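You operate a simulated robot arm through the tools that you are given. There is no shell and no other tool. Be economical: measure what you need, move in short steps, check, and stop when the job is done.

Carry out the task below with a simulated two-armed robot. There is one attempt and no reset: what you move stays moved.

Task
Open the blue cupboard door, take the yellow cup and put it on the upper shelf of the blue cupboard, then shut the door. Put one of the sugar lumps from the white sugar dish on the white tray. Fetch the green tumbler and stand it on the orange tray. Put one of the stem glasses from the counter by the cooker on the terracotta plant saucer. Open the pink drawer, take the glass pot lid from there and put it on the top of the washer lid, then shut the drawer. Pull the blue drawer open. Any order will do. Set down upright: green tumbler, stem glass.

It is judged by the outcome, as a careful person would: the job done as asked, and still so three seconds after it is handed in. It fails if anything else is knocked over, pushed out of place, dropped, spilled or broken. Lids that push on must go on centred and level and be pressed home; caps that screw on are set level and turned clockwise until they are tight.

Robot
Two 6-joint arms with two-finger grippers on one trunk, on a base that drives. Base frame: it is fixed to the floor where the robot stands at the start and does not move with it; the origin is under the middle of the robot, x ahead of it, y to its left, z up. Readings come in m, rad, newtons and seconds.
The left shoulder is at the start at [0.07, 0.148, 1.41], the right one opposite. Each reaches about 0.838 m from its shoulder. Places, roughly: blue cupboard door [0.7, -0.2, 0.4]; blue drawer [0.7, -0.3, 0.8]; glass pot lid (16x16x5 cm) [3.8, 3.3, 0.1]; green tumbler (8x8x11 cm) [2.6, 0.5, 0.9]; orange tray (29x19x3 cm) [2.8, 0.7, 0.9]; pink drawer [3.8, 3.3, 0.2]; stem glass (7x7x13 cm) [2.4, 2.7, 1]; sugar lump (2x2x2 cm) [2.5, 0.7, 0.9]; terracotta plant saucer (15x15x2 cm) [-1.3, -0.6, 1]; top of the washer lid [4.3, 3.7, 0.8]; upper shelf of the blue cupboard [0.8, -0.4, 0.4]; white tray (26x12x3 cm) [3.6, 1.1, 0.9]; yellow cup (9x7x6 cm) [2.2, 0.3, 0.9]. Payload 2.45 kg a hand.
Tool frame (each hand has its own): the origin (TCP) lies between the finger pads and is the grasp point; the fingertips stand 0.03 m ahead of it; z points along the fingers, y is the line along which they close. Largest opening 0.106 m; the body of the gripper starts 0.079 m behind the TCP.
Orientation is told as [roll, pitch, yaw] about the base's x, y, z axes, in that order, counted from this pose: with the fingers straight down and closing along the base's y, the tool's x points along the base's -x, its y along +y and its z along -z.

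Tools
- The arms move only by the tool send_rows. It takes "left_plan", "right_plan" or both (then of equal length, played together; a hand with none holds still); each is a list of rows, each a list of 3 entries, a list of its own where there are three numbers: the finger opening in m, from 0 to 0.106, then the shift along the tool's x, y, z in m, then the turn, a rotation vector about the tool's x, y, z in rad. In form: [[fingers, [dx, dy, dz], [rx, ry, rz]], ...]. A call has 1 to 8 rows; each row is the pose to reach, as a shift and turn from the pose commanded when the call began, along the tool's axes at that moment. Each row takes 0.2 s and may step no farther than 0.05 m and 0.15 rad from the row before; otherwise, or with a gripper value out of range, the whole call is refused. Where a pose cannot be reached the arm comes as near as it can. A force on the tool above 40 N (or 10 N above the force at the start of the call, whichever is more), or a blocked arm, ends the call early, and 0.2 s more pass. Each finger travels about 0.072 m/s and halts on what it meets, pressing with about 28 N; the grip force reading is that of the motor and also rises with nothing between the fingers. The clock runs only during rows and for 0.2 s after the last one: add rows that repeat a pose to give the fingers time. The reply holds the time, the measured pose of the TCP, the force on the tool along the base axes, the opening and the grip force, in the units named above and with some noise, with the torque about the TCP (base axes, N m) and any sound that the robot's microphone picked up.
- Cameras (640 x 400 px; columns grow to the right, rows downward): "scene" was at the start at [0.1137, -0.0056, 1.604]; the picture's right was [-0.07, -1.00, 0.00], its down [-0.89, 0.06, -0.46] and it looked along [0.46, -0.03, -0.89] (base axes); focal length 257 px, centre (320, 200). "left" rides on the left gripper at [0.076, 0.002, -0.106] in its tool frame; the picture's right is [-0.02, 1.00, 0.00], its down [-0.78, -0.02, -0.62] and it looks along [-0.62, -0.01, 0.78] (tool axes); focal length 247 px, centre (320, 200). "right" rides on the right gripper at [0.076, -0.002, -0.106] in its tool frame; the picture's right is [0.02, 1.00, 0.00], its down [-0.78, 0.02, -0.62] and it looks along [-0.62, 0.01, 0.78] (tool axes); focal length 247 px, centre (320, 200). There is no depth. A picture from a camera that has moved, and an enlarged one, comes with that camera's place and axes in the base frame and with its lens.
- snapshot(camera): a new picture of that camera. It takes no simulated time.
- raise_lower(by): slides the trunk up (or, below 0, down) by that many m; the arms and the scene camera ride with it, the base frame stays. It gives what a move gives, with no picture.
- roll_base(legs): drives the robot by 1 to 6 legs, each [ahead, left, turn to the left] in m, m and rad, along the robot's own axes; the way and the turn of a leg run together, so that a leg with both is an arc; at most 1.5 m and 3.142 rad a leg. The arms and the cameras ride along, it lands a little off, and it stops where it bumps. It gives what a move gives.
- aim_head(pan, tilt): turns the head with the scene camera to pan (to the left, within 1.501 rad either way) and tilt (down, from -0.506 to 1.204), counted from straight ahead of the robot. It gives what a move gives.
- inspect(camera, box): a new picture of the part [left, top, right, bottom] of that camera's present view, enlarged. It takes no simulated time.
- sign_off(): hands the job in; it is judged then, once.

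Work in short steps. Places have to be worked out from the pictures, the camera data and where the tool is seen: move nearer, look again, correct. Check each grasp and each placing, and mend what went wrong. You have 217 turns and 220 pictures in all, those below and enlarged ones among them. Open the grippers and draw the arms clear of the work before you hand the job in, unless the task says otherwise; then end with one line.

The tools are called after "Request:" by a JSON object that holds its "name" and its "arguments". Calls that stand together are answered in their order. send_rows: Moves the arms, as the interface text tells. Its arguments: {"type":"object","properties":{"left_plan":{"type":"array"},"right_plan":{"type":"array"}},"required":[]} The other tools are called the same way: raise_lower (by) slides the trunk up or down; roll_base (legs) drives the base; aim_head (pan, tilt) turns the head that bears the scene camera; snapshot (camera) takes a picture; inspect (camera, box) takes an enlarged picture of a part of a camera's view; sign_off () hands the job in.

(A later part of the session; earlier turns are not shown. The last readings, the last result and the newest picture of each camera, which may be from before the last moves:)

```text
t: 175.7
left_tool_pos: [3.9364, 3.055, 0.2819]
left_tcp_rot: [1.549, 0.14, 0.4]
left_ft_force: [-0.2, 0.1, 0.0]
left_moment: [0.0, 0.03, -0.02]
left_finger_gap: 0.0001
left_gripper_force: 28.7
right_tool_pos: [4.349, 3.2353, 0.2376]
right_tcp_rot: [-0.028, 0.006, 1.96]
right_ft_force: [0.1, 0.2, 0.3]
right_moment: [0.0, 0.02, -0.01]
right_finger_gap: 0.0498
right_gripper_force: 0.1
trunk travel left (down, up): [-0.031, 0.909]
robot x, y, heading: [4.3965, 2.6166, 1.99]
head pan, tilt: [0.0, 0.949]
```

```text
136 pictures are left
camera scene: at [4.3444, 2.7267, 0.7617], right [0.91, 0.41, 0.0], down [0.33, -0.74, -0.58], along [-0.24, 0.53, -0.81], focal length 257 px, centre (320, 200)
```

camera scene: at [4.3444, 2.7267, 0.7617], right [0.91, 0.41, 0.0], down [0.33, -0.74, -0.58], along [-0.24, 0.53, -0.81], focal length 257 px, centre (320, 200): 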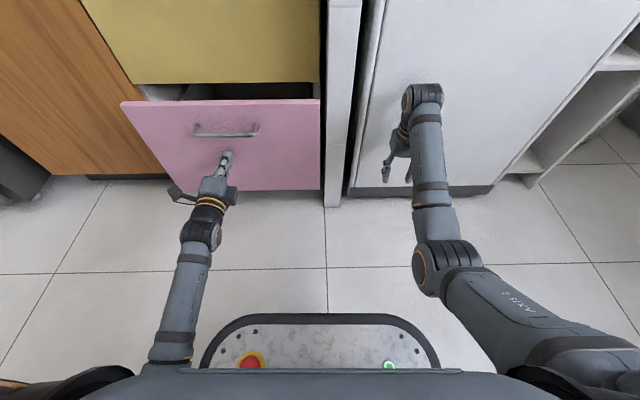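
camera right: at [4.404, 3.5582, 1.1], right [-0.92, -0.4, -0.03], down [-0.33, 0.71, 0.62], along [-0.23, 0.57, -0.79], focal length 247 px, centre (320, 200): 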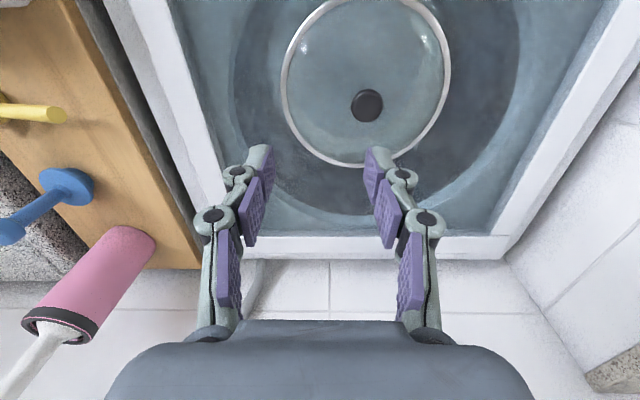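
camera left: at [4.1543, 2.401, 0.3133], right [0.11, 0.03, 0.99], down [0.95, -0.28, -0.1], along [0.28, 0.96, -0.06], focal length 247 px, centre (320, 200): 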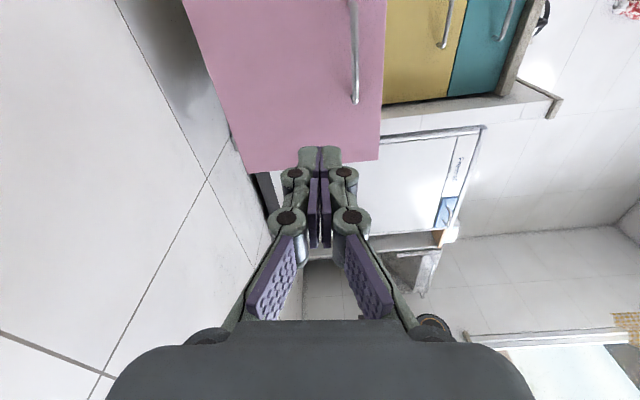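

About 9 cm remain, but the right hand would reach the washer. I back slightly, raise the trunk and extend the left arm further instead.

Request:
{"name": "roll_base", "arguments": {"legs": [[-0.2, 0, 0]]}}

Request:
{"name": "raise_lower", "arguments": {"by": 0.2}}

Request:
{"name": "send_rows", "arguments": {"left_plan": [[0.0, [0, -0.04, 0.02], [0, 0, 0]], [0.0, [0, -0.08, 0.04], [0, 0, 0]], [0.0, [0, -0.12, 0.06], [0, 0, 0]], [0.0, [0, -0.15, 0.09], [0, 0, 0]], [0.0, [0, -0.17, 0.12], [0, 0, 0]]]}}

Request:
{"name": "snapshot", "arguments": {"camera": "scene"}}

```text
t: 177.2
left_tool_pos: [4.0178, 2.8722, 0.2823]
left_tcp_rot: [1.548, 0.141, 0.399]
left_ft_force: [-0.1, -0.3, 0.3]
left_moment: [0.01, 0.0, 0.03]
left_finger_gap: 0.0002
left_gripper_force: 28.7
right_tool_pos: [4.4308, 3.0533, 0.2373]
right_tcp_rot: [-0.025, 0.005, 1.959]
right_ft_force: [0.6, -0.2, -0.2]
right_moment: [0.02, 0.01, 0.0]
right_finger_gap: 0.0501
right_gripper_force: 0.0
trunk travel left (down, up): [-0.031, 0.909]
robot x, y, heading: [4.4761, 2.4337, 1.988]
head pan, tilt: [0.0, 0.949]
```

```text
t: 179.4
left_tool_pos: [4.0173, 2.8728, 0.4807]
left_tcp_rot: [1.548, 0.141, 0.398]
left_ft_force: [-0.8, 0.2, -0.1]
left_moment: [0.04, 0.01, -0.01]
left_finger_gap: 0.0
left_gripper_force: 28.6
right_tool_pos: [4.4313, 3.0522, 0.4376]
right_tcp_rot: [-0.024, 0.009, 1.958]
right_ft_force: [0.6, 0.2, 0.7]
right_moment: [-0.03, -0.05, -0.02]
right_finger_gap: 0.0499
right_gripper_force: 0.0
trunk travel left (down, up): [-0.231, 0.709]
robot x, y, heading: [4.4766, 2.4352, 1.988]
head pan, tilt: [0.0, 0.949]
```

```text
t: 180.6
left_tool_pos: [3.9521, 2.9256, 0.3724]
left_tcp_rot: [1.49, 0.152, 0.501]
left_ft_force: [-0.4, 0.2, 0.1]
left_moment: [-0.01, 0.0, 0.0]
left_finger_gap: 0.0001
left_gripper_force: 28.5
left hand out of reach, approached as far as the arm can: row 2, 3, 4, 5
right_tool_pos: [4.4316, 3.0528, 0.4377]
right_tcp_rot: [-0.026, 0.006, 1.958]
right_ft_force: [-0.2, -0.1, -0.5]
right_moment: [-0.01, -0.01, 0.0]
right_finger_gap: 0.0499
right_gripper_force: 0.0
trunk travel left (down, up): [-0.231, 0.709]
robot x, y, heading: [4.4754, 2.4316, 1.988]
head pan, tilt: [0.0, 0.949]
```

```text
135 pictures are left
camera scene: at [4.426, 2.5445, 0.9617], right [0.91, 0.41, 0.0], down [0.33, -0.74, -0.58], along [-0.24, 0.53, -0.81], focal length 257 px, centre (320, 200)
```

scene: 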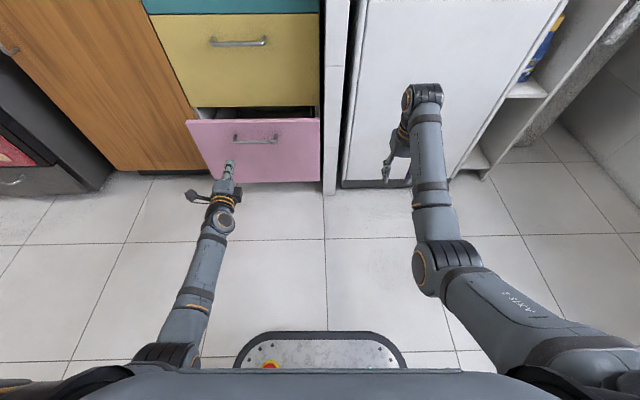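

Now the left hand extends 8 cm further than the right. I shift it 5 cm left (past the bar's end) and push again.

Request:
{"name": "send_rows", "arguments": {"left_plan": [[0.0, [0.025, 0, 0], [0, 0, 0]], [0.0, [0.055, 0, 0], [0, 0, 0]]]}}

Request:
{"name": "roll_base", "arguments": {"legs": [[0.2, 0, 0]]}}

Request:
{"name": "snapshot", "arguments": {"camera": "scene"}}

```text
t: 181.2
left_tool_pos: [3.9035, 2.9001, 0.3806]
left_tcp_rot: [1.489, 0.153, 0.5]
left_ft_force: [1.4, -0.1, -0.4]
left_moment: [-0.01, -0.01, 0.0]
left_finger_gap: 0.0
left_gripper_force: 29.0
right_tool_pos: [4.432, 3.0531, 0.4368]
right_tcp_rot: [-0.026, 0.004, 1.958]
right_ft_force: [-0.6, -0.6, 0.4]
right_moment: [-0.03, 0.0, 0.02]
right_finger_gap: 0.0501
right_gripper_force: 0.1
trunk travel left (down, up): [-0.231, 0.709]
robot x, y, heading: [4.4759, 2.4391, 1.988]
head pan, tilt: [0.0, 0.949]
```

```text
t: 182.8
left_tool_pos: [3.8247, 3.0865, 0.3806]
left_tcp_rot: [1.489, 0.152, 0.496]
left_ft_force: [0.9, 0.3, 0.3]
left_moment: [0.0, -0.01, 0.01]
left_finger_gap: 0.0
left_gripper_force: 28.2
right_tool_pos: [4.3531, 3.2366, 0.4362]
right_tcp_rot: [-0.027, 0.006, 1.955]
right_ft_force: [-0.6, -0.3, -0.6]
right_moment: [0.01, 0.0, 0.02]
right_finger_gap: 0.0501
right_gripper_force: 0.1
trunk travel left (down, up): [-0.231, 0.709]
robot x, y, heading: [4.3928, 2.6182, 1.988]
head pan, tilt: [0.0, 0.949]
```

```text
134 pictures are left
camera scene: at [4.3448, 2.7291, 0.9616], right [0.92, 0.4, 0.0], down [0.33, -0.74, -0.58], along [-0.23, 0.53, -0.81], focal length 257 px, centre (320, 200)
```

scene: 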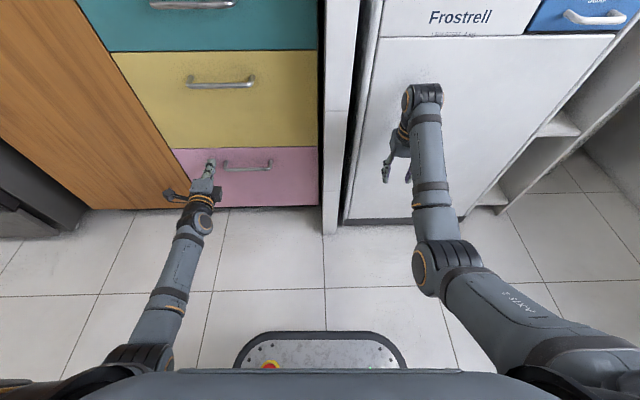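

The drawer looks almost shut; I push slightly further and inspect.

Request:
{"name": "roll_base", "arguments": {"legs": [[0.02, 0, 0]]}}

Request:
{"name": "inspect", "arguments": {"camera": "scene", "box": [130, 40, 350, 220]}}

```text
t: 183.6
left_tool_pos: [3.8206, 3.0951, 0.3819]
left_tcp_rot: [1.496, 0.151, 0.5]
left_ft_force: [7.3, -10.3, 5.2]
left_moment: [0.17, 0.02, -0.16]
left_finger_gap: 0.0
left_gripper_force: 28.8
right_tool_pos: [4.3471, 3.2481, 0.4373]
right_tcp_rot: [-0.027, 0.006, 1.956]
right_ft_force: [0.4, 0.2, 0.3]
right_moment: [0.04, -0.02, -0.03]
right_finger_gap: 0.0501
right_gripper_force: 0.1
trunk travel left (down, up): [-0.231, 0.709]
robot x, y, heading: [4.3887, 2.631, 1.985]
head pan, tilt: [0.0, 0.949]
stopped in leg 1: the force on the tool passed its limit at 106 N (the readings are from after the stop); the commanded pose is now the measured one
```

```text
2.22 times, centred on (240, 130) of scene
camera zoom: at [4.3412, 2.7382, 0.9618], right [0.91, 0.4, 0.0], down [0.33, -0.74, -0.58], along [-0.24, 0.53, -0.81], focal length 572 px, centre (498, 356)
```

zoom: 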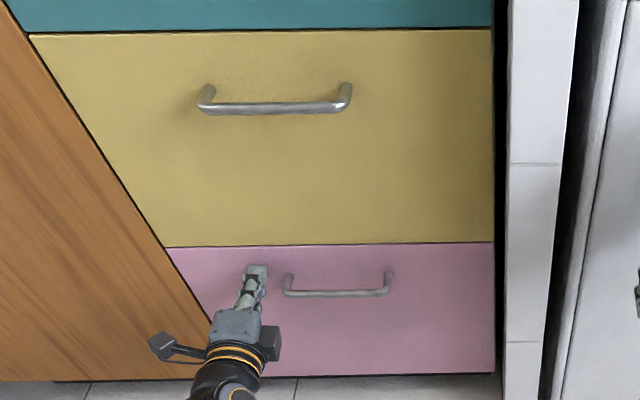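

Pink drawer is shut. Next, the stem glass: back off, raise the trunk, drive left to the counter by the cooker.

Request:
{"name": "roll_base", "arguments": {"legs": [[-0.4, 0, 0.02], [0, 1.0, 0], [0, 0.93, 0]]}}

Request:
{"name": "raise_lower", "arguments": {"by": 0.4}}

Request:
{"name": "raise_lower", "arguments": {"by": 0.25}}

Request:
{"name": "aim_head", "arguments": {"pan": 0, "tilt": 0.75}}

Request:
{"name": "snapshot", "arguments": {"camera": "scene"}}

```text
t: 195.4
left_tool_pos: [2.2264, 1.8882, 0.3815]
left_tcp_rot: [1.491, 0.15, 0.521]
left_ft_force: [0.6, 0.1, 0.2]
left_moment: [0.03, 0.01, -0.02]
left_finger_gap: 0.0
left_gripper_force: 28.6
right_tool_pos: [2.7507, 2.0506, 0.4367]
right_tcp_rot: [-0.027, 0.006, 1.978]
right_ft_force: [-0.2, 0.6, -0.7]
right_moment: [0.0, 0.0, 0.01]
right_finger_gap: 0.0501
right_gripper_force: 0.0
trunk travel left (down, up): [-0.231, 0.709]
robot x, y, heading: [2.8075, 1.4334, 2.01]
head pan, tilt: [0.0, 0.949]
```

```text
t: 199.3
left_tool_pos: [2.2267, 1.8883, 0.7795]
left_tcp_rot: [1.492, 0.149, 0.52]
left_ft_force: [0.4, 1.1, -0.1]
left_moment: [-0.01, 0.0, 0.01]
left_finger_gap: 0.0001
left_gripper_force: 28.7
right_tool_pos: [2.7501, 2.0507, 0.8361]
right_tcp_rot: [-0.026, 0.008, 1.977]
right_ft_force: [-0.9, -0.3, 0.1]
right_moment: [0.01, -0.01, -0.01]
right_finger_gap: 0.0503
right_gripper_force: 0.0
trunk travel left (down, up): [-0.631, 0.309]
robot x, y, heading: [2.8067, 1.4348, 2.009]
head pan, tilt: [0.0, 0.949]
```

```text
t: 201.8
left_tool_pos: [2.2258, 1.8877, 1.0297]
left_tcp_rot: [1.492, 0.15, 0.52]
left_ft_force: [-0.2, -0.4, 0.3]
left_moment: [-0.01, -0.02, 0.0]
left_finger_gap: 0.0
left_gripper_force: 28.5
right_tool_pos: [2.7504, 2.0513, 1.0858]
right_tcp_rot: [-0.028, 0.005, 1.978]
right_ft_force: [0.5, 0.3, 0.1]
right_moment: [0.02, -0.03, -0.02]
right_finger_gap: 0.0501
right_gripper_force: 0.1
trunk travel left (down, up): [-0.881, 0.059]
robot x, y, heading: [2.8067, 1.4313, 2.006]
head pan, tilt: [0.0, 0.949]
```

```text
t: 202.6
left_tool_pos: [2.2269, 1.8884, 1.0298]
left_tcp_rot: [1.492, 0.151, 0.519]
left_ft_force: [-0.4, -0.2, -0.6]
left_moment: [0.0, 0.0, 0.04]
left_finger_gap: 0.0
left_gripper_force: 28.2
right_tool_pos: [2.7499, 2.0516, 1.0859]
right_tcp_rot: [-0.026, 0.008, 1.977]
right_ft_force: [-0.2, 0.1, 0.1]
right_moment: [0.0, 0.01, -0.03]
right_finger_gap: 0.0501
right_gripper_force: 0.0
trunk travel left (down, up): [-0.881, 0.059]
robot x, y, heading: [2.8079, 1.4311, 2.011]
head pan, tilt: [0.0, 0.75]
```

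```text
132 pictures are left
camera scene: at [2.7499, 1.5527, 1.6271], right [0.91, 0.42, 0.0], down [0.29, -0.62, -0.73], along [-0.31, 0.66, -0.68], focal length 257 px, centre (320, 200)
```

scene: 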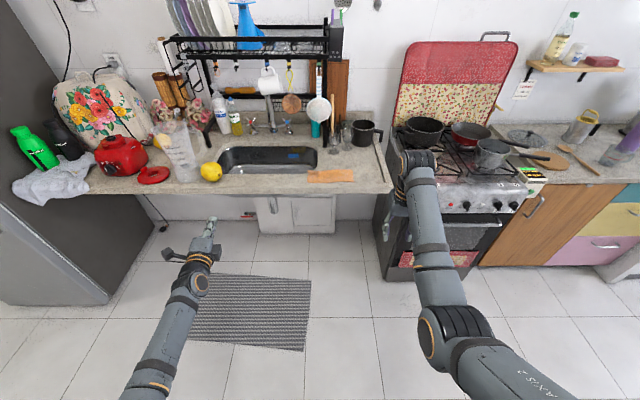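

Request:
{"name": "inspect", "arguments": {"camera": "scene", "box": [270, 90, 410, 200]}}

```text
3.64 times, centred on (340, 145) of scene
camera zoom: at [2.7499, 1.5527, 1.6271], right [0.91, 0.42, 0.0], down [0.29, -0.62, -0.73], along [-0.31, 0.66, -0.68], focal length 936 px, centre (247, 400)
```

zoom: 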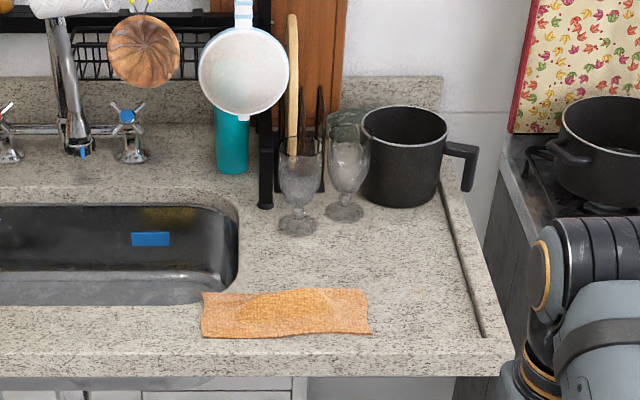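

Two stem glasses stand left of the black mug; I take the front-left one by the stem, fingers forward and tilted down. First I roll the left hand so it closes horizontally (camera on top).

Request:
{"name": "send_rows", "arguments": {"left_plan": [[0.03, [0, 0, 0], [0, 0, 0.145]], [0.05, [0, 0, 0], [0, 0, 0.29]], [0.05, [0, 0, 0], [0, 0, 0.435]], [0.05, [0, 0, 0], [0, 0, 0.58]], [0.05, [0, 0, 0], [0, 0, 0.725]], [0.05, [0, 0, 0], [0, 0, 0.87]], [0.05, [0, 0, 0], [0, 0, 1.015]], [0.05, [0, 0, 0], [0, 0, 1.16]]]}}

Request:
{"name": "send_rows", "arguments": {"left_plan": [[0.05, [0, 0, 0], [0, 0, 0.14]], [0.05, [0, 0, 0], [0, 0, 0.28]], [0.05, [0, 0, 0], [0, 0, 0.41]]]}}

Request:
{"name": "send_rows", "arguments": {"left_plan": [[0.05, [0, 0, 0], [0, -0.14, 0]], [0.05, [0, 0, 0], [0, -0.28, 0]], [0.05, [0, 0, 0], [0, -0.42, 0]], [0.05, [0, 0, 0], [0, -0.56, 0]], [0.05, [0, 0, 0], [0, -0.7, 0]]]}}

Request:
{"name": "snapshot", "arguments": {"camera": "left"}}

```text
t: 204.4
left_tool_pos: [2.221, 1.889, 1.0262]
left_tcp_rot: [1.283, 1.3, 0.245]
left_ft_force: [0.5, 0.6, 0.1]
left_moment: [0.0, -0.02, 0.0]
left_finger_gap: 0.0499
left_gripper_force: 0.0
left hand out of reach, approached as far as the arm can: row 8
right_tool_pos: [2.7495, 2.0512, 1.0861]
right_tcp_rot: [-0.025, 0.006, 1.977]
right_ft_force: [0.9, -0.3, -0.4]
right_moment: [0.01, 0.01, 0.0]
right_finger_gap: 0.0502
right_gripper_force: 0.1
trunk travel left (down, up): [-0.881, 0.059]
robot x, y, heading: [2.8041, 1.4354, 2.009]
head pan, tilt: [0.0, 0.75]
```

```text
t: 205.2
left_tool_pos: [2.209, 1.8923, 1.0262]
left_tcp_rot: [-1.045, 1.401, -2.118]
left_ft_force: [-0.9, 0.8, 0.5]
left_moment: [0.01, 0.02, 0.04]
left_finger_gap: 0.0498
left_gripper_force: 0.1
left hand out of reach, approached as far as the arm can: row 1, 2, 3
right_tool_pos: [2.7502, 2.0521, 1.0869]
right_tcp_rot: [-0.025, 0.007, 1.977]
right_ft_force: [-0.7, 0.2, -0.2]
right_moment: [-0.04, 0.01, 0.01]
right_finger_gap: 0.05
right_gripper_force: 0.1
trunk travel left (down, up): [-0.881, 0.059]
robot x, y, heading: [2.8072, 1.4316, 2.015]
head pan, tilt: [0.0, 0.75]
```

```text
t: 206.4
left_tool_pos: [2.2275, 1.8812, 1.0178]
left_tcp_rot: [-0.201, 0.804, -1.124]
left_ft_force: [0.2, 0.3, -0.2]
left_moment: [-0.01, 0.01, -0.01]
left_finger_gap: 0.0498
left_gripper_force: 0.1
left hand out of reach, approached as far as the arm can: row 3, 4, 5
right_tool_pos: [2.7495, 2.0514, 1.0853]
right_tcp_rot: [-0.026, 0.009, 1.978]
right_ft_force: [-0.2, 0.0, -0.4]
right_moment: [-0.01, -0.04, -0.02]
right_finger_gap: 0.0497
right_gripper_force: 0.0
trunk travel left (down, up): [-0.881, 0.059]
robot x, y, heading: [2.8076, 1.4309, 2.004]
head pan, tilt: [0.0, 0.75]
```

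```text
130 pictures are left
camera left: at [2.2568, 1.8719, 1.1446], right [0.83, 0.54, -0.15], down [0.52, -0.84, -0.14], along [-0.2, 0.03, -0.98], focal length 247 px, centre (320, 200)
```

left: 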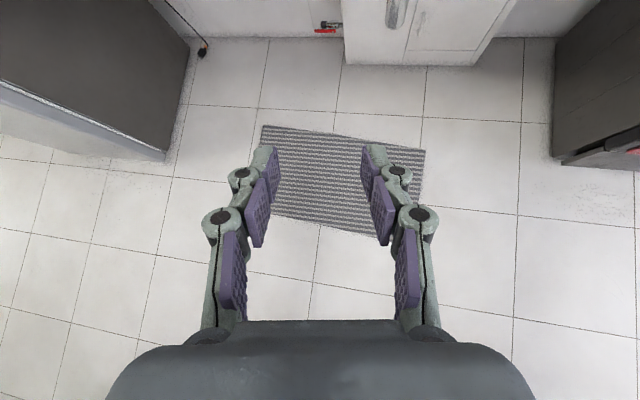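

Orientation nearly as wanted (tilt ≈46°); I correct the remaining roll.

Request:
{"name": "send_rows", "arguments": {"left_plan": [[0.05, [0, 0, 0.02], [-0.1, 0, 0]], [0.05, [0, 0, 0.04], [-0.2, 0, 0]]]}}

```text
t: 207.0
left_tool_pos: [2.2516, 1.8703, 1.0108]
left_tcp_rot: [0.024, 0.824, -1.01]
left_ft_force: [0.3, 0.3, 0.4]
left_moment: [0.0, -0.02, -0.02]
left_finger_gap: 0.0499
left_gripper_force: 0.0
left hand out of reach, approached as far as the arm can: row 1, 2
right_tool_pos: [2.7501, 2.0506, 1.0877]
right_tcp_rot: [-0.026, 0.008, 1.975]
right_ft_force: [0.0, 0.4, -0.1]
right_moment: [0.0, -0.03, 0.01]
right_finger_gap: 0.0499
right_gripper_force: 0.1
trunk travel left (down, up): [-0.881, 0.059]
robot x, y, heading: [2.8089, 1.4304, 2.009]
head pan, tilt: [0.0, 0.75]
```

I raise the right hand (it will pass over the stove) and lower the trunk 0.1, then drive toward the glass in steps.

Request:
{"name": "send_rows", "arguments": {"right_plan": [[0.05, [0, 0.02, -0.04], [0, 0, 0]], [0.05, [0, 0.04, -0.08], [0, 0, 0]], [0.05, [0, 0.04, -0.12], [0, 0, 0]], [0.05, [0, 0.04, -0.16], [0, 0, 0]]]}}

Request:
{"name": "roll_base", "arguments": {"legs": [[0.3, -0.37, 0]]}}

Request:
{"name": "snapshot", "arguments": {"camera": "left"}}

Request:
{"name": "snapshot", "arguments": {"camera": "scene"}}

```text
t: 208.0
left_tool_pos: [2.2498, 1.8697, 1.0089]
left_tcp_rot: [0.024, 0.822, -1.01]
left_ft_force: [-1.2, 0.3, 0.4]
left_moment: [0.04, -0.02, -0.02]
left_finger_gap: 0.0497
left_gripper_force: 0.1
right_tool_pos: [2.6691, 2.1, 1.2325]
right_tcp_rot: [-0.028, 0.008, 1.977]
right_ft_force: [-0.5, -0.3, -0.3]
right_moment: [0.01, 0.02, -0.01]
right_finger_gap: 0.0502
right_gripper_force: 0.1
right hand out of reach, approached as far as the arm can: row 1, 2, 3, 4
trunk travel left (down, up): [-0.881, 0.059]
robot x, y, heading: [2.8033, 1.431, 2.009]
head pan, tilt: [0.0, 0.75]
```

```text
t: 210.8
left_tool_pos: [2.4606, 2.2997, 1.0088]
left_tcp_rot: [0.023, 0.823, -1.007]
left_ft_force: [0.9, -0.4, -0.4]
left_moment: [0.04, 0.02, 0.01]
left_finger_gap: 0.05
left_gripper_force: 0.0
right_tool_pos: [2.88, 2.5293, 1.233]
right_tcp_rot: [-0.027, 0.004, 1.979]
right_ft_force: [-0.1, 0.7, -0.1]
right_moment: [0.01, -0.04, -0.03]
right_finger_gap: 0.0499
right_gripper_force: 0.0
trunk travel left (down, up): [-0.881, 0.059]
robot x, y, heading: [3.0189, 1.8636, 2.007]
head pan, tilt: [0.0, 0.75]
```

```text
129 pictures are left
camera left: at [2.4738, 2.2765, 1.1372], right [0.86, 0.51, 0.0], down [0.5, -0.85, -0.15], along [-0.08, 0.13, -0.99], focal length 247 px, centre (320, 200)
```

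left: 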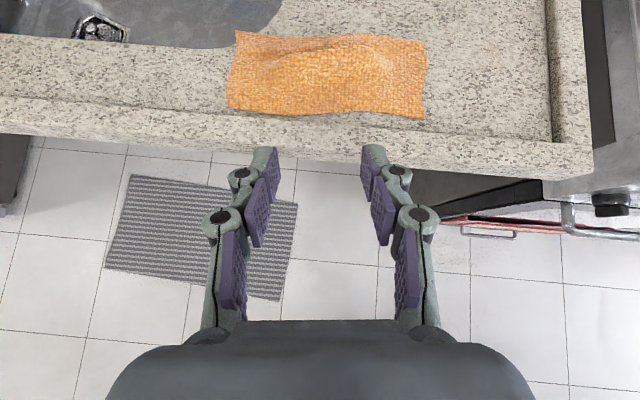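

```text
128 pictures are left
camera scene: at [2.9603, 1.9811, 1.6273], right [0.9, 0.43, 0.0], down [0.29, -0.62, -0.73], along [-0.31, 0.66, -0.68], focal length 257 px, centre (320, 200)
```

scene: 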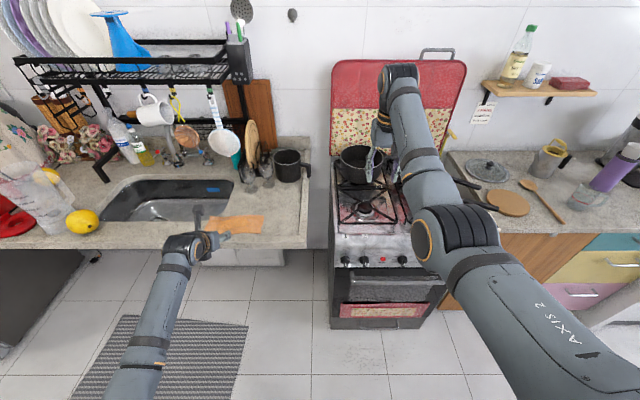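

Request:
{"name": "inspect", "arguments": {"camera": "scene", "box": [180, 90, 340, 250]}}

```text
2.50 times, centred on (260, 170) of scene
camera zoom: at [2.9603, 1.9811, 1.6273], right [0.9, 0.43, 0.0], down [0.29, -0.62, -0.73], along [-0.31, 0.66, -0.68], focal length 643 px, centre (470, 275)
```

zoom: 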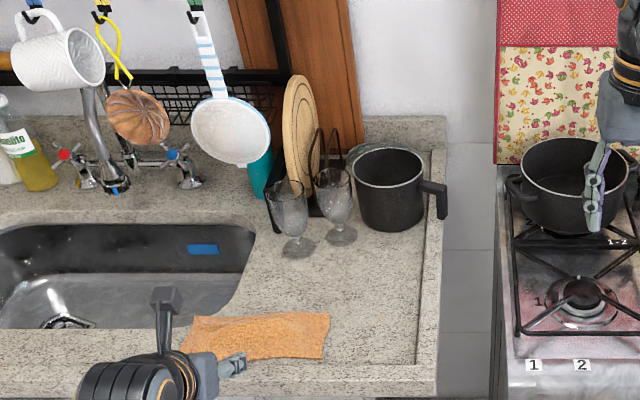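

Triangulated: glass at (2.328, 2.624), counter z≈0.90, stem ≈0.935. I drive 0.27 ahead with slight right shift at current height, then check.

Request:
{"name": "roll_base", "arguments": {"legs": [[0.26, -0.017, 0]]}}

Request:
{"name": "snapshot", "arguments": {"camera": "left"}}

Request:
{"name": "inspect", "arguments": {"camera": "scene", "box": [160, 130, 360, 290]}}

```text
t: 212.7
left_tool_pos: [2.3684, 2.5434, 1.0098]
left_tcp_rot: [0.023, 0.825, -1.012]
left_ft_force: [0.4, -0.1, -0.5]
left_moment: [0.02, 0.02, 0.0]
left_finger_gap: 0.0503
left_gripper_force: 0.0
right_tool_pos: [2.787, 2.7726, 1.2341]
right_tcp_rot: [-0.026, 0.004, 1.977]
right_ft_force: [0.2, 0.2, 1.0]
right_moment: [0.0, 0.02, 0.02]
right_finger_gap: 0.0502
right_gripper_force: 0.1
trunk travel left (down, up): [-0.881, 0.059]
robot x, y, heading: [2.924, 2.1044, 2.011]
head pan, tilt: [0.0, 0.75]
```

```text
126 pictures are left
camera left: at [2.3803, 2.5215, 1.1379], right [0.86, 0.5, 0.0], down [0.5, -0.85, -0.15], along [-0.08, 0.13, -0.99], focal length 247 px, centre (320, 200)
```

left: 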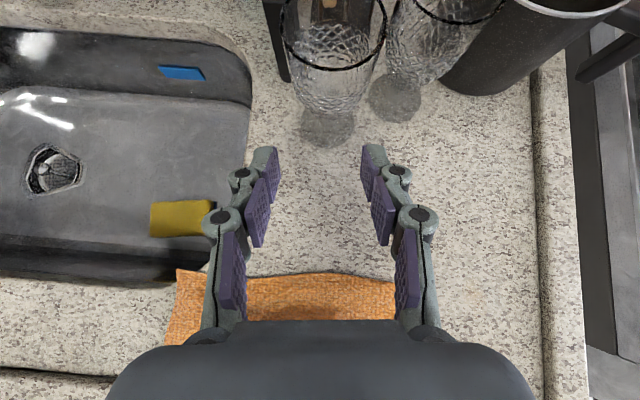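

```text
2.50 times, centred on (260, 210) of scene
camera zoom: at [2.8666, 2.2248, 1.6274], right [0.91, 0.42, 0.0], down [0.29, -0.62, -0.73], along [-0.31, 0.66, -0.68], focal length 643 px, centre (470, 175)
```

zoom: 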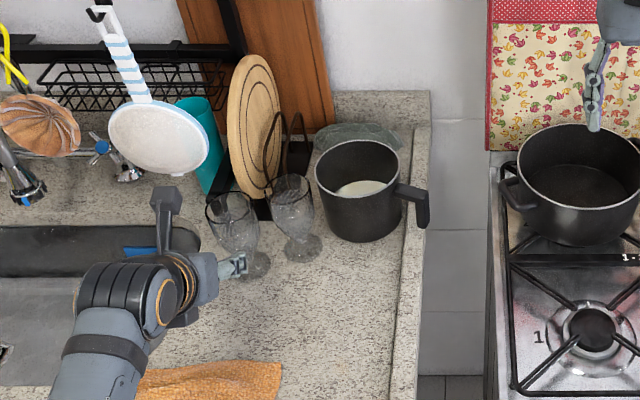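

Glass confirmed at (2.328, 2.620). I lower the trunk 0.074 m so the fingers are at stem height.

Request:
{"name": "raise_lower", "arguments": {"by": -0.074}}

Request:
{"name": "snapshot", "arguments": {"camera": "left"}}

```text
t: 213.8
left_tool_pos: [2.367, 2.5444, 0.9345]
left_tcp_rot: [0.022, 0.822, -1.011]
left_ft_force: [0.6, -0.8, -0.2]
left_moment: [0.01, 0.01, -0.01]
left_finger_gap: 0.0497
left_gripper_force: 0.1
right_tool_pos: [2.7858, 2.7748, 1.1582]
right_tcp_rot: [-0.026, 0.008, 1.979]
right_ft_force: [0.3, 0.1, 0.3]
right_moment: [-0.02, -0.01, 0.01]
right_finger_gap: 0.0498
right_gripper_force: 0.1
trunk travel left (down, up): [-0.807, 0.133]
robot x, y, heading: [2.9231, 2.1079, 2.011]
head pan, tilt: [0.0, 0.75]
```

```text
124 pictures are left
camera left: at [2.38, 2.5226, 1.0633], right [0.86, 0.5, 0.0], down [0.5, -0.85, -0.15], along [-0.08, 0.13, -0.99], focal length 247 px, centre (320, 200)
```

left: 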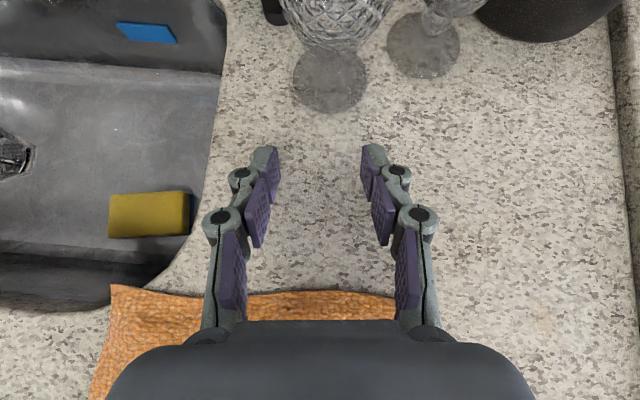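

Foot is 8.8 cm ahead, 1 cm right. I advance horizontally along the hand's direction.

Request:
{"name": "send_rows", "arguments": {"left_plan": [[0.05, [0.014, 0.004, 0.017], [0, 0, 0]], [0.05, [0.028, 0.008, 0.033], [0, 0, 0]], [0.05, [0.041, 0.01, 0.049], [0, 0, 0]], [0.05, [0.052, 0.01, 0.062], [0, 0, 0]], [0.05, [0.052, 0.01, 0.062], [0, 0, 0]]]}}

Request:
{"name": "snapshot", "arguments": {"camera": "left"}}

```text
t: 215.0
left_tool_pos: [2.3514, 2.6187, 0.931]
left_tcp_rot: [0.02, 0.827, -0.972]
left_ft_force: [0.9, -0.5, -0.1]
left_moment: [0.01, -0.01, 0.01]
left_finger_gap: 0.0503
left_gripper_force: 0.1
left hand out of reach, approached as far as the arm can: row 1, 2, 3, 4, 5
right_tool_pos: [2.7863, 2.776, 1.1579]
right_tcp_rot: [-0.027, 0.006, 1.978]
right_ft_force: [-0.6, -0.9, -0.6]
right_moment: [0.04, 0.01, 0.01]
right_finger_gap: 0.0498
right_gripper_force: 0.0
trunk travel left (down, up): [-0.807, 0.133]
robot x, y, heading: [2.9223, 2.1068, 2.01]
head pan, tilt: [0.0, 0.75]
```

```text
123 pictures are left
camera left: at [2.3653, 2.5973, 1.0587], right [0.84, 0.54, 0.0], down [0.53, -0.83, -0.16], along [-0.09, 0.13, -0.99], focal length 247 px, centre (320, 200)
```

left: 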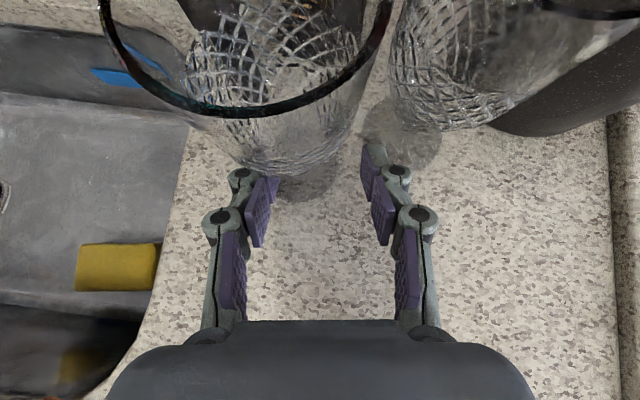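

The glass is ~1.7 cm left and 1.5 cm ahead of the TCP. I nudge the base accordingly.

Request:
{"name": "roll_base", "arguments": {"legs": [[0.013, 0.019, 0]]}}

Request:
{"name": "snapshot", "arguments": {"camera": "left"}}

```text
t: 215.8
left_tool_pos: [2.3332, 2.6237, 0.9331]
left_tcp_rot: [0.018, 0.831, -0.976]
left_ft_force: [0.3, -0.7, -0.4]
left_moment: [-0.01, 0.0, 0.05]
left_finger_gap: 0.05
left_gripper_force: 0.0
right_tool_pos: [2.7679, 2.7792, 1.1591]
right_tcp_rot: [-0.023, 0.006, 1.975]
right_ft_force: [0.3, -0.5, 0.9]
right_moment: [0.04, 0.1, 0.0]
right_finger_gap: 0.05
right_gripper_force: 0.0
trunk travel left (down, up): [-0.807, 0.133]
robot x, y, heading: [2.8984, 2.1131, 2.006]
head pan, tilt: [0.0, 0.75]
```

```text
122 pictures are left
camera left: at [2.3472, 2.6006, 1.0618], right [0.84, 0.54, -0.01], down [0.53, -0.83, -0.16], along [-0.09, 0.13, -0.99], focal length 247 px, centre (320, 200)
```

left: 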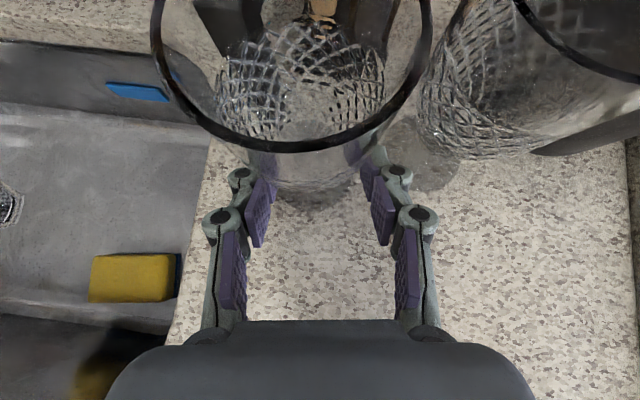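

Aligned on the stem. Close the fingers.

Request:
{"name": "send_rows", "arguments": {"left_plan": [[0.035, [0, -0.003, 0.003], [0, 0, 0]], [0.02, [0, -0.003, 0.003], [0, 0, 0]], [0.005, [0, -0.003, 0.003], [0, 0, 0]], [0.0, [0, -0.003, 0.003], [0, 0, 0]], [0.0, [0, -0.003, 0.003], [0, 0, 0]]]}}

Request:
{"name": "snapshot", "arguments": {"camera": "left"}}

```text
t: 217.0
left_tool_pos: [2.3259, 2.6227, 0.9287]
left_tcp_rot: [0.021, 0.828, -0.969]
left_ft_force: [1.2, -0.4, -1.5]
left_moment: [-0.01, 0.01, -0.04]
left_finger_gap: 0.0169
left_gripper_force: 28.0
right_tool_pos: [2.764, 2.779, 1.1573]
right_tcp_rot: [-0.027, 0.007, 1.977]
right_ft_force: [-0.3, -0.3, -0.4]
right_moment: [-0.01, 0.03, 0.01]
right_finger_gap: 0.0497
right_gripper_force: 0.1
trunk travel left (down, up): [-0.807, 0.133]
robot x, y, heading: [2.9, 2.11, 2.011]
head pan, tilt: [0.0, 0.75]
```

```text
121 pictures are left
camera left: at [2.3395, 2.6018, 1.0567], right [0.84, 0.54, 0.0], down [0.53, -0.83, -0.16], along [-0.09, 0.13, -0.99], focal length 247 px, centre (320, 200)
```

left: 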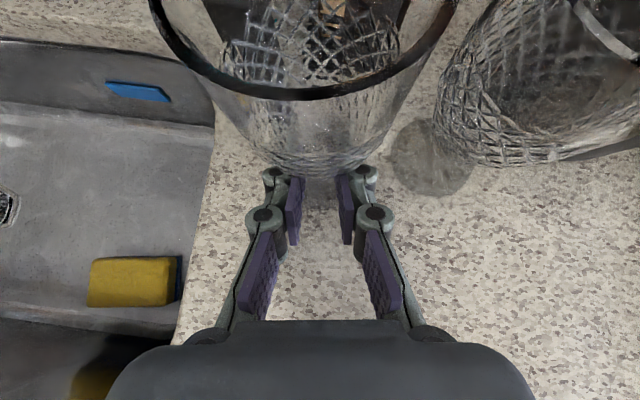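

Stem held (17 mm). Lift by trunk 0.08 and back out.

Request:
{"name": "raise_lower", "arguments": {"by": 0.08}}

Request:
{"name": "roll_base", "arguments": {"legs": [[-0.45, 0, 0]]}}

Request:
{"name": "snapshot", "arguments": {"camera": "left"}}

Request:
{"name": "snapshot", "arguments": {"camera": "scene"}}

```text
t: 218.2
left_tool_pos: [2.3261, 2.624, 1.0083]
left_tcp_rot: [0.021, 0.827, -0.969]
left_ft_force: [0.4, -0.3, -2.1]
left_moment: [-0.06, 0.01, -0.04]
left_finger_gap: 0.0168
left_gripper_force: 28.5
right_tool_pos: [2.7643, 2.779, 1.2374]
right_tcp_rot: [-0.026, 0.008, 1.976]
right_ft_force: [-0.1, 0.7, -0.2]
right_moment: [-0.01, -0.01, 0.01]
right_finger_gap: 0.0503
right_gripper_force: 0.1
trunk travel left (down, up): [-0.887, 0.053]
robot x, y, heading: [2.8992, 2.1099, 2.003]
head pan, tilt: [0.0, 0.75]
```

```text
t: 220.9
left_tool_pos: [2.5121, 2.2234, 1.0076]
left_tcp_rot: [0.019, 0.827, -0.971]
left_ft_force: [0.4, -0.2, -1.5]
left_moment: [-0.05, -0.02, 0.01]
left_finger_gap: 0.017
left_gripper_force: 27.8
right_tool_pos: [2.9506, 2.3801, 1.2367]
right_tcp_rot: [-0.025, 0.009, 1.977]
right_ft_force: [-0.4, -1.4, 0.0]
right_moment: [0.0, 0.02, -0.01]
right_finger_gap: 0.05
right_gripper_force: 0.1
trunk travel left (down, up): [-0.887, 0.053]
robot x, y, heading: [3.0845, 1.7075, 2.004]
head pan, tilt: [0.0, 0.75]
```

```text
120 pictures are left
camera left: at [2.5261, 2.202, 1.1357], right [0.84, 0.54, 0.0], down [0.53, -0.83, -0.16], along [-0.09, 0.13, -0.99], focal length 247 px, centre (320, 200)
```

left: 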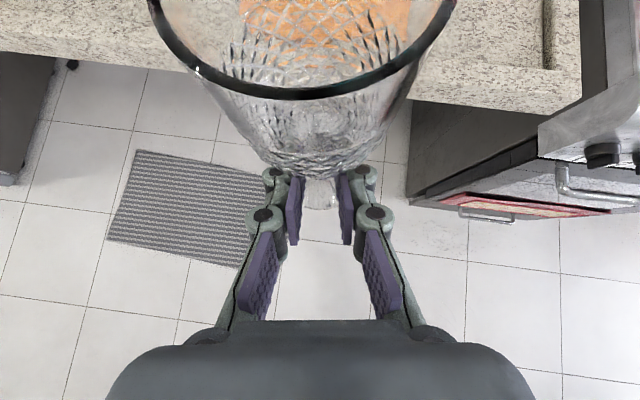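

```text
119 pictures are left
camera scene: at [3.0288, 1.8315, 1.6329], right [0.91, 0.42, 0.0], down [0.29, -0.62, -0.73], along [-0.31, 0.66, -0.68], focal length 257 px, centre (320, 200)
```

scene: 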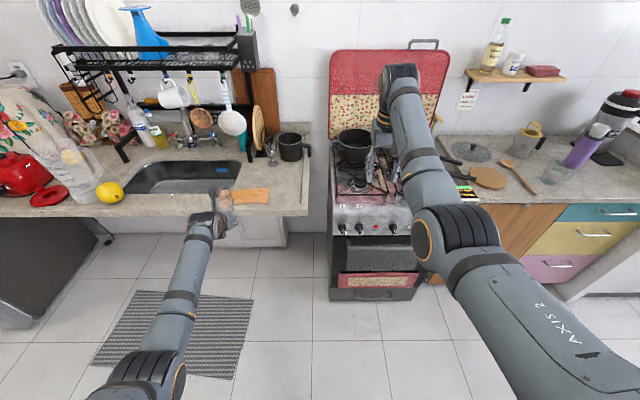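

Glass held upright. I turn towards the other end of the room (saucer) and drive along the corridor.

Request:
{"name": "roll_base", "arguments": {"legs": [[0, 0, 1.567], [1.4, 0.05, 0], [1.4, 0, 0]]}}

Request:
{"name": "aim_head", "arguments": {"pan": 0, "tilt": 0.45}}

Request:
{"name": "snapshot", "arguments": {"camera": "scene"}}

```text
t: 238.2
left_tool_pos: [0.0753, -0.095, 1.0093]
left_tcp_rot: [0.023, 0.828, 0.602]
left_ft_force: [-0.6, 0.9, -1.1]
left_moment: [0.02, -0.05, 0.05]
left_finger_gap: 0.017
left_gripper_force: 28.0
right_tool_pos: [-0.0806, 0.3439, 1.2374]
right_tcp_rot: [-0.026, 0.007, -2.737]
right_ft_force: [0.4, 0.3, -0.4]
right_moment: [0.0, 0.0, 0.01]
right_finger_gap: 0.0499
right_gripper_force: 0.0
trunk travel left (down, up): [-0.887, 0.053]
robot x, y, heading: [0.5895, 0.4783, -2.708]
head pan, tilt: [0.0, 0.75]
```

```text
t: 239.0
left_tool_pos: [0.0747, -0.097, 1.0082]
left_tcp_rot: [0.021, 0.828, 0.602]
left_ft_force: [-0.1, -0.6, -1.6]
left_moment: [0.02, -0.02, -0.04]
left_finger_gap: 0.0169
left_gripper_force: 27.9
right_tool_pos: [-0.0822, 0.3424, 1.2377]
right_tcp_rot: [-0.025, 0.009, -2.735]
right_ft_force: [1.1, -0.3, 0.5]
right_moment: [0.03, 0.0, 0.0]
right_finger_gap: 0.0499
right_gripper_force: 0.1
trunk travel left (down, up): [-0.887, 0.053]
robot x, y, heading: [0.5857, 0.4794, -2.707]
head pan, tilt: [0.0, 0.45]
```

```text
118 pictures are left
camera scene: at [0.4576, 0.4169, 1.6595], right [-0.42, 0.91, 0.0], down [0.4, 0.18, -0.9], along [-0.82, -0.38, -0.44], focal length 257 px, centre (320, 200)
```

scene: 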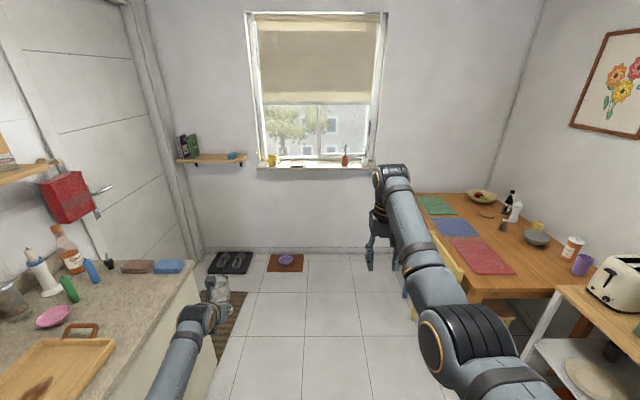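

The saucer seems to be on the window sill. Enlarging.

Request:
{"name": "inspect", "arguments": {"camera": "scene", "box": [220, 110, 420, 190]}}

```text
3.20 times, centred on (320, 150) of scene
camera zoom: at [0.4576, 0.4169, 1.6595], right [-0.42, 0.91, 0.0], down [0.4, 0.18, -0.9], along [-0.82, -0.38, -0.44], focal length 823 px, centre (320, 360)
```

zoom: 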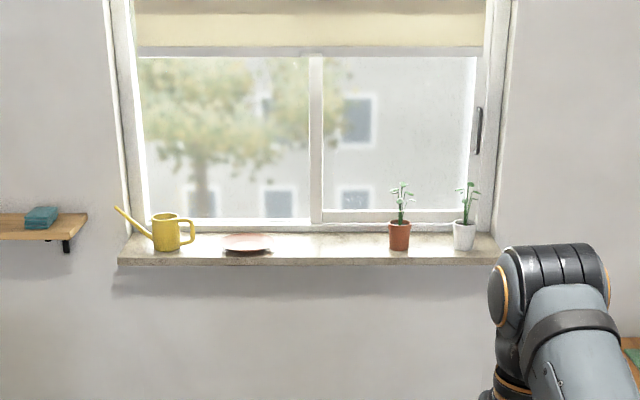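

Saucer at about (-1.32, -0.61, ~1.0) on the sill. I raise the glass and drive closer, keeping clear of the mats and chairs.

Request:
{"name": "send_rows", "arguments": {"left_plan": [[0.0, [0.017, 0, -0.016], [0, 0, 0]], [0.0, [0.034, 0, -0.032], [0, 0, 0]], [0.0, [0.052, 0, -0.048], [0, 0, 0]]]}}

Request:
{"name": "raise_lower", "arguments": {"by": 0.05}}

Request:
{"name": "roll_base", "arguments": {"legs": [[0, -0.11, 0], [1.05, 0, 0]]}}

Request:
{"name": "snapshot", "arguments": {"camera": "scene"}}

```text
t: 239.8
left_tool_pos: [0.0757, -0.0945, 1.0799]
left_tcp_rot: [0.019, 0.828, 0.602]
left_ft_force: [0.8, -0.2, -2.7]
left_moment: [0.0, -0.05, 0.02]
left_finger_gap: 0.0167
left_gripper_force: 28.0
right_tool_pos: [-0.0815, 0.3439, 1.2375]
right_tcp_rot: [-0.026, 0.009, -2.737]
right_ft_force: [-0.3, 0.5, 0.3]
right_moment: [-0.04, 0.0, -0.02]
right_finger_gap: 0.0502
right_gripper_force: 0.0
trunk travel left (down, up): [-0.887, 0.053]
robot x, y, heading: [0.5879, 0.4791, -2.705]
head pan, tilt: [0.0, 0.45]
```

```text
t: 240.7
left_tool_pos: [0.0755, -0.0951, 1.1306]
left_tcp_rot: [0.02, 0.828, 0.601]
left_ft_force: [-0.3, 0.3, -1.7]
left_moment: [0.03, -0.05, -0.03]
left_finger_gap: 0.0164
left_gripper_force: 28.1
right_tool_pos: [-0.082, 0.3421, 1.288]
right_tcp_rot: [-0.026, 0.008, -2.736]
right_ft_force: [0.0, -0.6, -0.8]
right_moment: [0.0, -0.01, -0.01]
right_finger_gap: 0.0501
right_gripper_force: 0.1
trunk travel left (down, up): [-0.937, 0.003]
robot x, y, heading: [0.5865, 0.4764, -2.704]
head pan, tilt: [0.0, 0.45]
```

```text
t: 247.0
left_tool_pos: [-0.9402, -0.442, 1.1307]
left_tcp_rot: [0.021, 0.828, 0.6]
left_ft_force: [-0.7, 0.2, -1.7]
left_moment: [0.03, -0.03, -0.02]
left_finger_gap: 0.0167
left_gripper_force: 27.9
right_tool_pos: [-1.0955, -0.006, 1.2883]
right_tcp_rot: [-0.027, 0.008, -2.74]
right_ft_force: [0.0, -0.5, -0.2]
right_moment: [0.0, 0.03, 0.0]
right_finger_gap: 0.0502
right_gripper_force: 0.1
trunk travel left (down, up): [-0.937, 0.003]
robot x, y, heading: [-0.4276, 0.135, -2.706]
head pan, tilt: [0.0, 0.45]
```

```text
116 pictures are left
camera scene: at [-0.5565, 0.0685, 1.7097], right [-0.42, 0.91, 0.0], down [0.39, 0.18, -0.9], along [-0.82, -0.38, -0.43], focal length 257 px, centre (320, 200)
```

scene: 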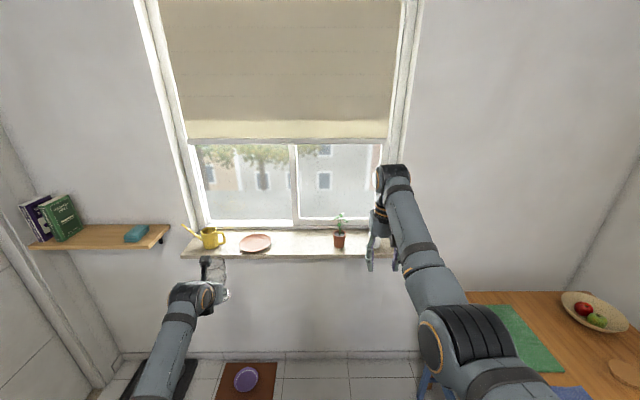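

Saucer triangulated at (-1.37, -0.65, ~0.985). I shift left and turn slightly right so the right hand stays back from the window wall.

Request:
{"name": "roll_base", "arguments": {"legs": [[0, 0.15, 0], [0, 0, -0.2], [0.294, 0.06, 0]]}}

Request:
{"name": "snapshot", "arguments": {"camera": "left"}}

Request:
{"name": "snapshot", "arguments": {"camera": "scene"}}

```text
t: 250.8
left_tool_pos: [-1.2531, -0.5892, 1.1314]
left_tcp_rot: [0.02, 0.828, 0.394]
left_ft_force: [1.0, 1.1, -1.9]
left_moment: [-0.03, -0.05, -0.02]
left_finger_gap: 0.0165
left_gripper_force: 27.7
right_tool_pos: [-1.3149, -0.1265, 1.2883]
right_tcp_rot: [-0.026, 0.005, -2.944]
right_ft_force: [-0.6, -0.8, -0.3]
right_moment: [-0.02, 0.01, -0.02]
right_finger_gap: 0.0501
right_gripper_force: 0.0
trunk travel left (down, up): [-0.937, 0.003]
robot x, y, heading: [-0.639, -0.1324, -2.916]
head pan, tilt: [0.0, 0.45]
```

```text
115 pictures are left
camera left: at [-1.2286, -0.578, 1.2596], right [-0.36, 0.93, 0.0], down [0.92, 0.35, -0.16], along [-0.15, -0.06, -0.99], focal length 247 px, centre (320, 200)
```

left: 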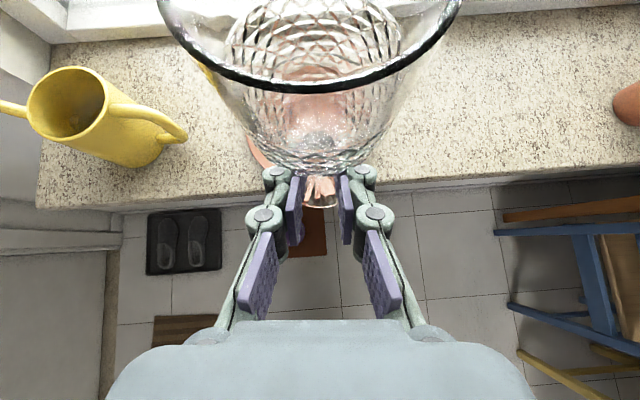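

```text
114 pictures are left
camera scene: at [-0.7723, -0.1666, 1.7099], right [-0.23, 0.97, 0.0], down [0.42, 0.1, -0.9], along [-0.88, -0.2, -0.43], focal length 257 px, centre (320, 200)
```

scene: 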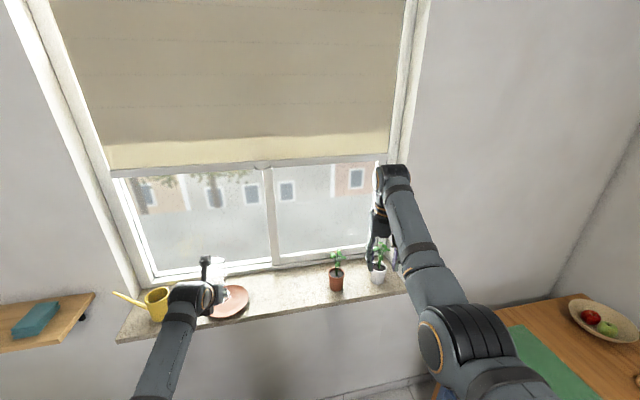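

I drive the remaining 0.127 m ahead and 0.03 left at this height, then check.

Request:
{"name": "roll_base", "arguments": {"legs": [[0.122, 0.03, 0]]}}

Request:
{"name": "snapshot", "arguments": {"camera": "left"}}

Request:
{"name": "inspect", "arguments": {"camera": "scene", "box": [90, 220, 350, 380]}}

```text
t: 252.1
left_tool_pos: [-1.3638, -0.6432, 1.1319]
left_tcp_rot: [0.021, 0.83, 0.392]
left_ft_force: [1.4, -0.2, -0.5]
left_moment: [0.04, -0.01, 0.03]
left_finger_gap: 0.0163
left_gripper_force: 27.3
right_tool_pos: [-1.4257, -0.1824, 1.2906]
right_tcp_rot: [-0.025, 0.005, -2.946]
right_ft_force: [1.3, -0.6, -0.4]
right_moment: [0.01, 0.07, -0.01]
right_finger_gap: 0.0501
right_gripper_force: 0.1
trunk travel left (down, up): [-0.937, 0.003]
robot x, y, heading: [-0.7487, -0.1948, -2.913]
head pan, tilt: [0.0, 0.45]
```

```text
113 pictures are left
camera left: at [-1.3389, -0.6326, 1.2605], right [-0.35, 0.94, 0.0], down [0.92, 0.35, -0.16], along [-0.15, -0.06, -0.99], focal length 247 px, centre (320, 200)
```

left: 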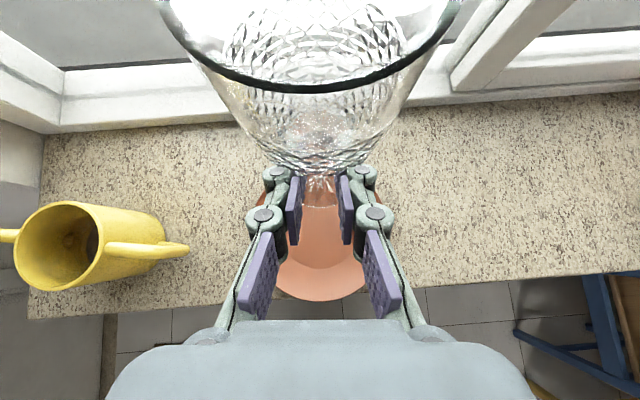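

```text
2.46 times, centred on (220, 300) of scene
camera zoom: at [-0.8815, -0.2215, 1.7101], right [-0.22, 0.97, 0.0], down [0.42, 0.1, -0.9], along [-0.88, -0.2, -0.43], focal length 633 px, centre (566, -46)
```

zoom: 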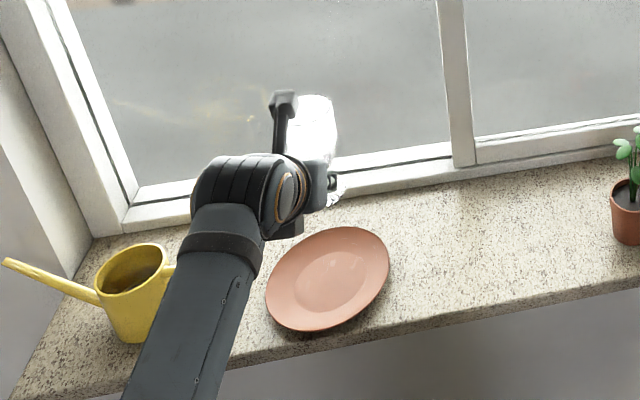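

Saucer centre refined to (-1.35, -0.638); TCP is 1.4 cm beyond. I back by 1.3 cm and lower the trunk.

Request:
{"name": "roll_base", "arguments": {"legs": [[-0.014, 0, 0]]}}

Request:
{"name": "raise_lower", "arguments": {"by": -0.095}}

Request:
{"name": "snapshot", "arguments": {"camera": "left"}}

```text
t: 252.8
left_tool_pos: [-1.3566, -0.6414, 1.1266]
left_tcp_rot: [0.022, 0.824, 0.393]
left_ft_force: [-1.4, -1.2, -2.6]
left_moment: [-0.02, -0.03, 0.01]
left_finger_gap: 0.0163
left_gripper_force: 28.5
right_tool_pos: [-1.4193, -0.1821, 1.2851]
right_tcp_rot: [-0.027, 0.011, -2.945]
right_ft_force: [-1.6, -0.4, 0.4]
right_moment: [0.03, -0.11, 0.01]
right_finger_gap: 0.0498
right_gripper_force: 0.0
trunk travel left (down, up): [-0.937, 0.003]
robot x, y, heading: [-0.734, -0.1856, -2.916]
head pan, tilt: [0.0, 0.45]
```

```text
t: 254.1
left_tool_pos: [-1.3544, -0.6412, 1.035]
left_tcp_rot: [0.022, 0.826, 0.392]
left_ft_force: [0.6, 0.4, -1.3]
left_moment: [0.0, -0.06, -0.03]
left_finger_gap: 0.0165
left_gripper_force: 28.1
right_tool_pos: [-1.4145, -0.1798, 1.192]
right_tcp_rot: [-0.026, 0.009, -2.946]
right_ft_force: [-0.2, 0.5, 0.3]
right_moment: [-0.01, -0.05, -0.02]
right_finger_gap: 0.05
right_gripper_force: 0.2
trunk travel left (down, up): [-0.842, 0.098]
robot x, y, heading: [-0.7326, -0.1885, -2.915]
head pan, tilt: [0.0, 0.45]
```

```text
111 pictures are left
camera left: at [-1.3292, -0.6311, 1.1624], right [-0.35, 0.94, 0.0], down [0.92, 0.35, -0.16], along [-0.14, -0.06, -0.99], focal length 247 px, centre (320, 200)
```

left: 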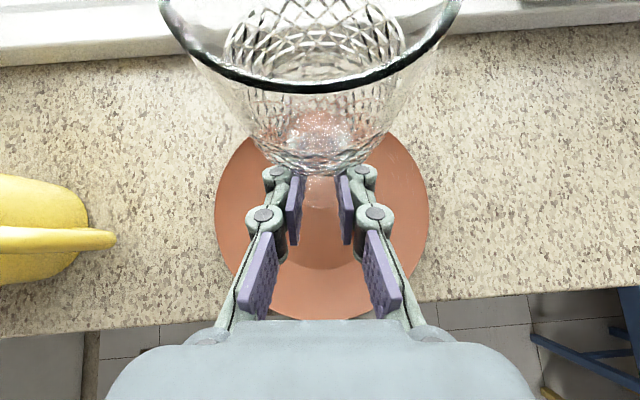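

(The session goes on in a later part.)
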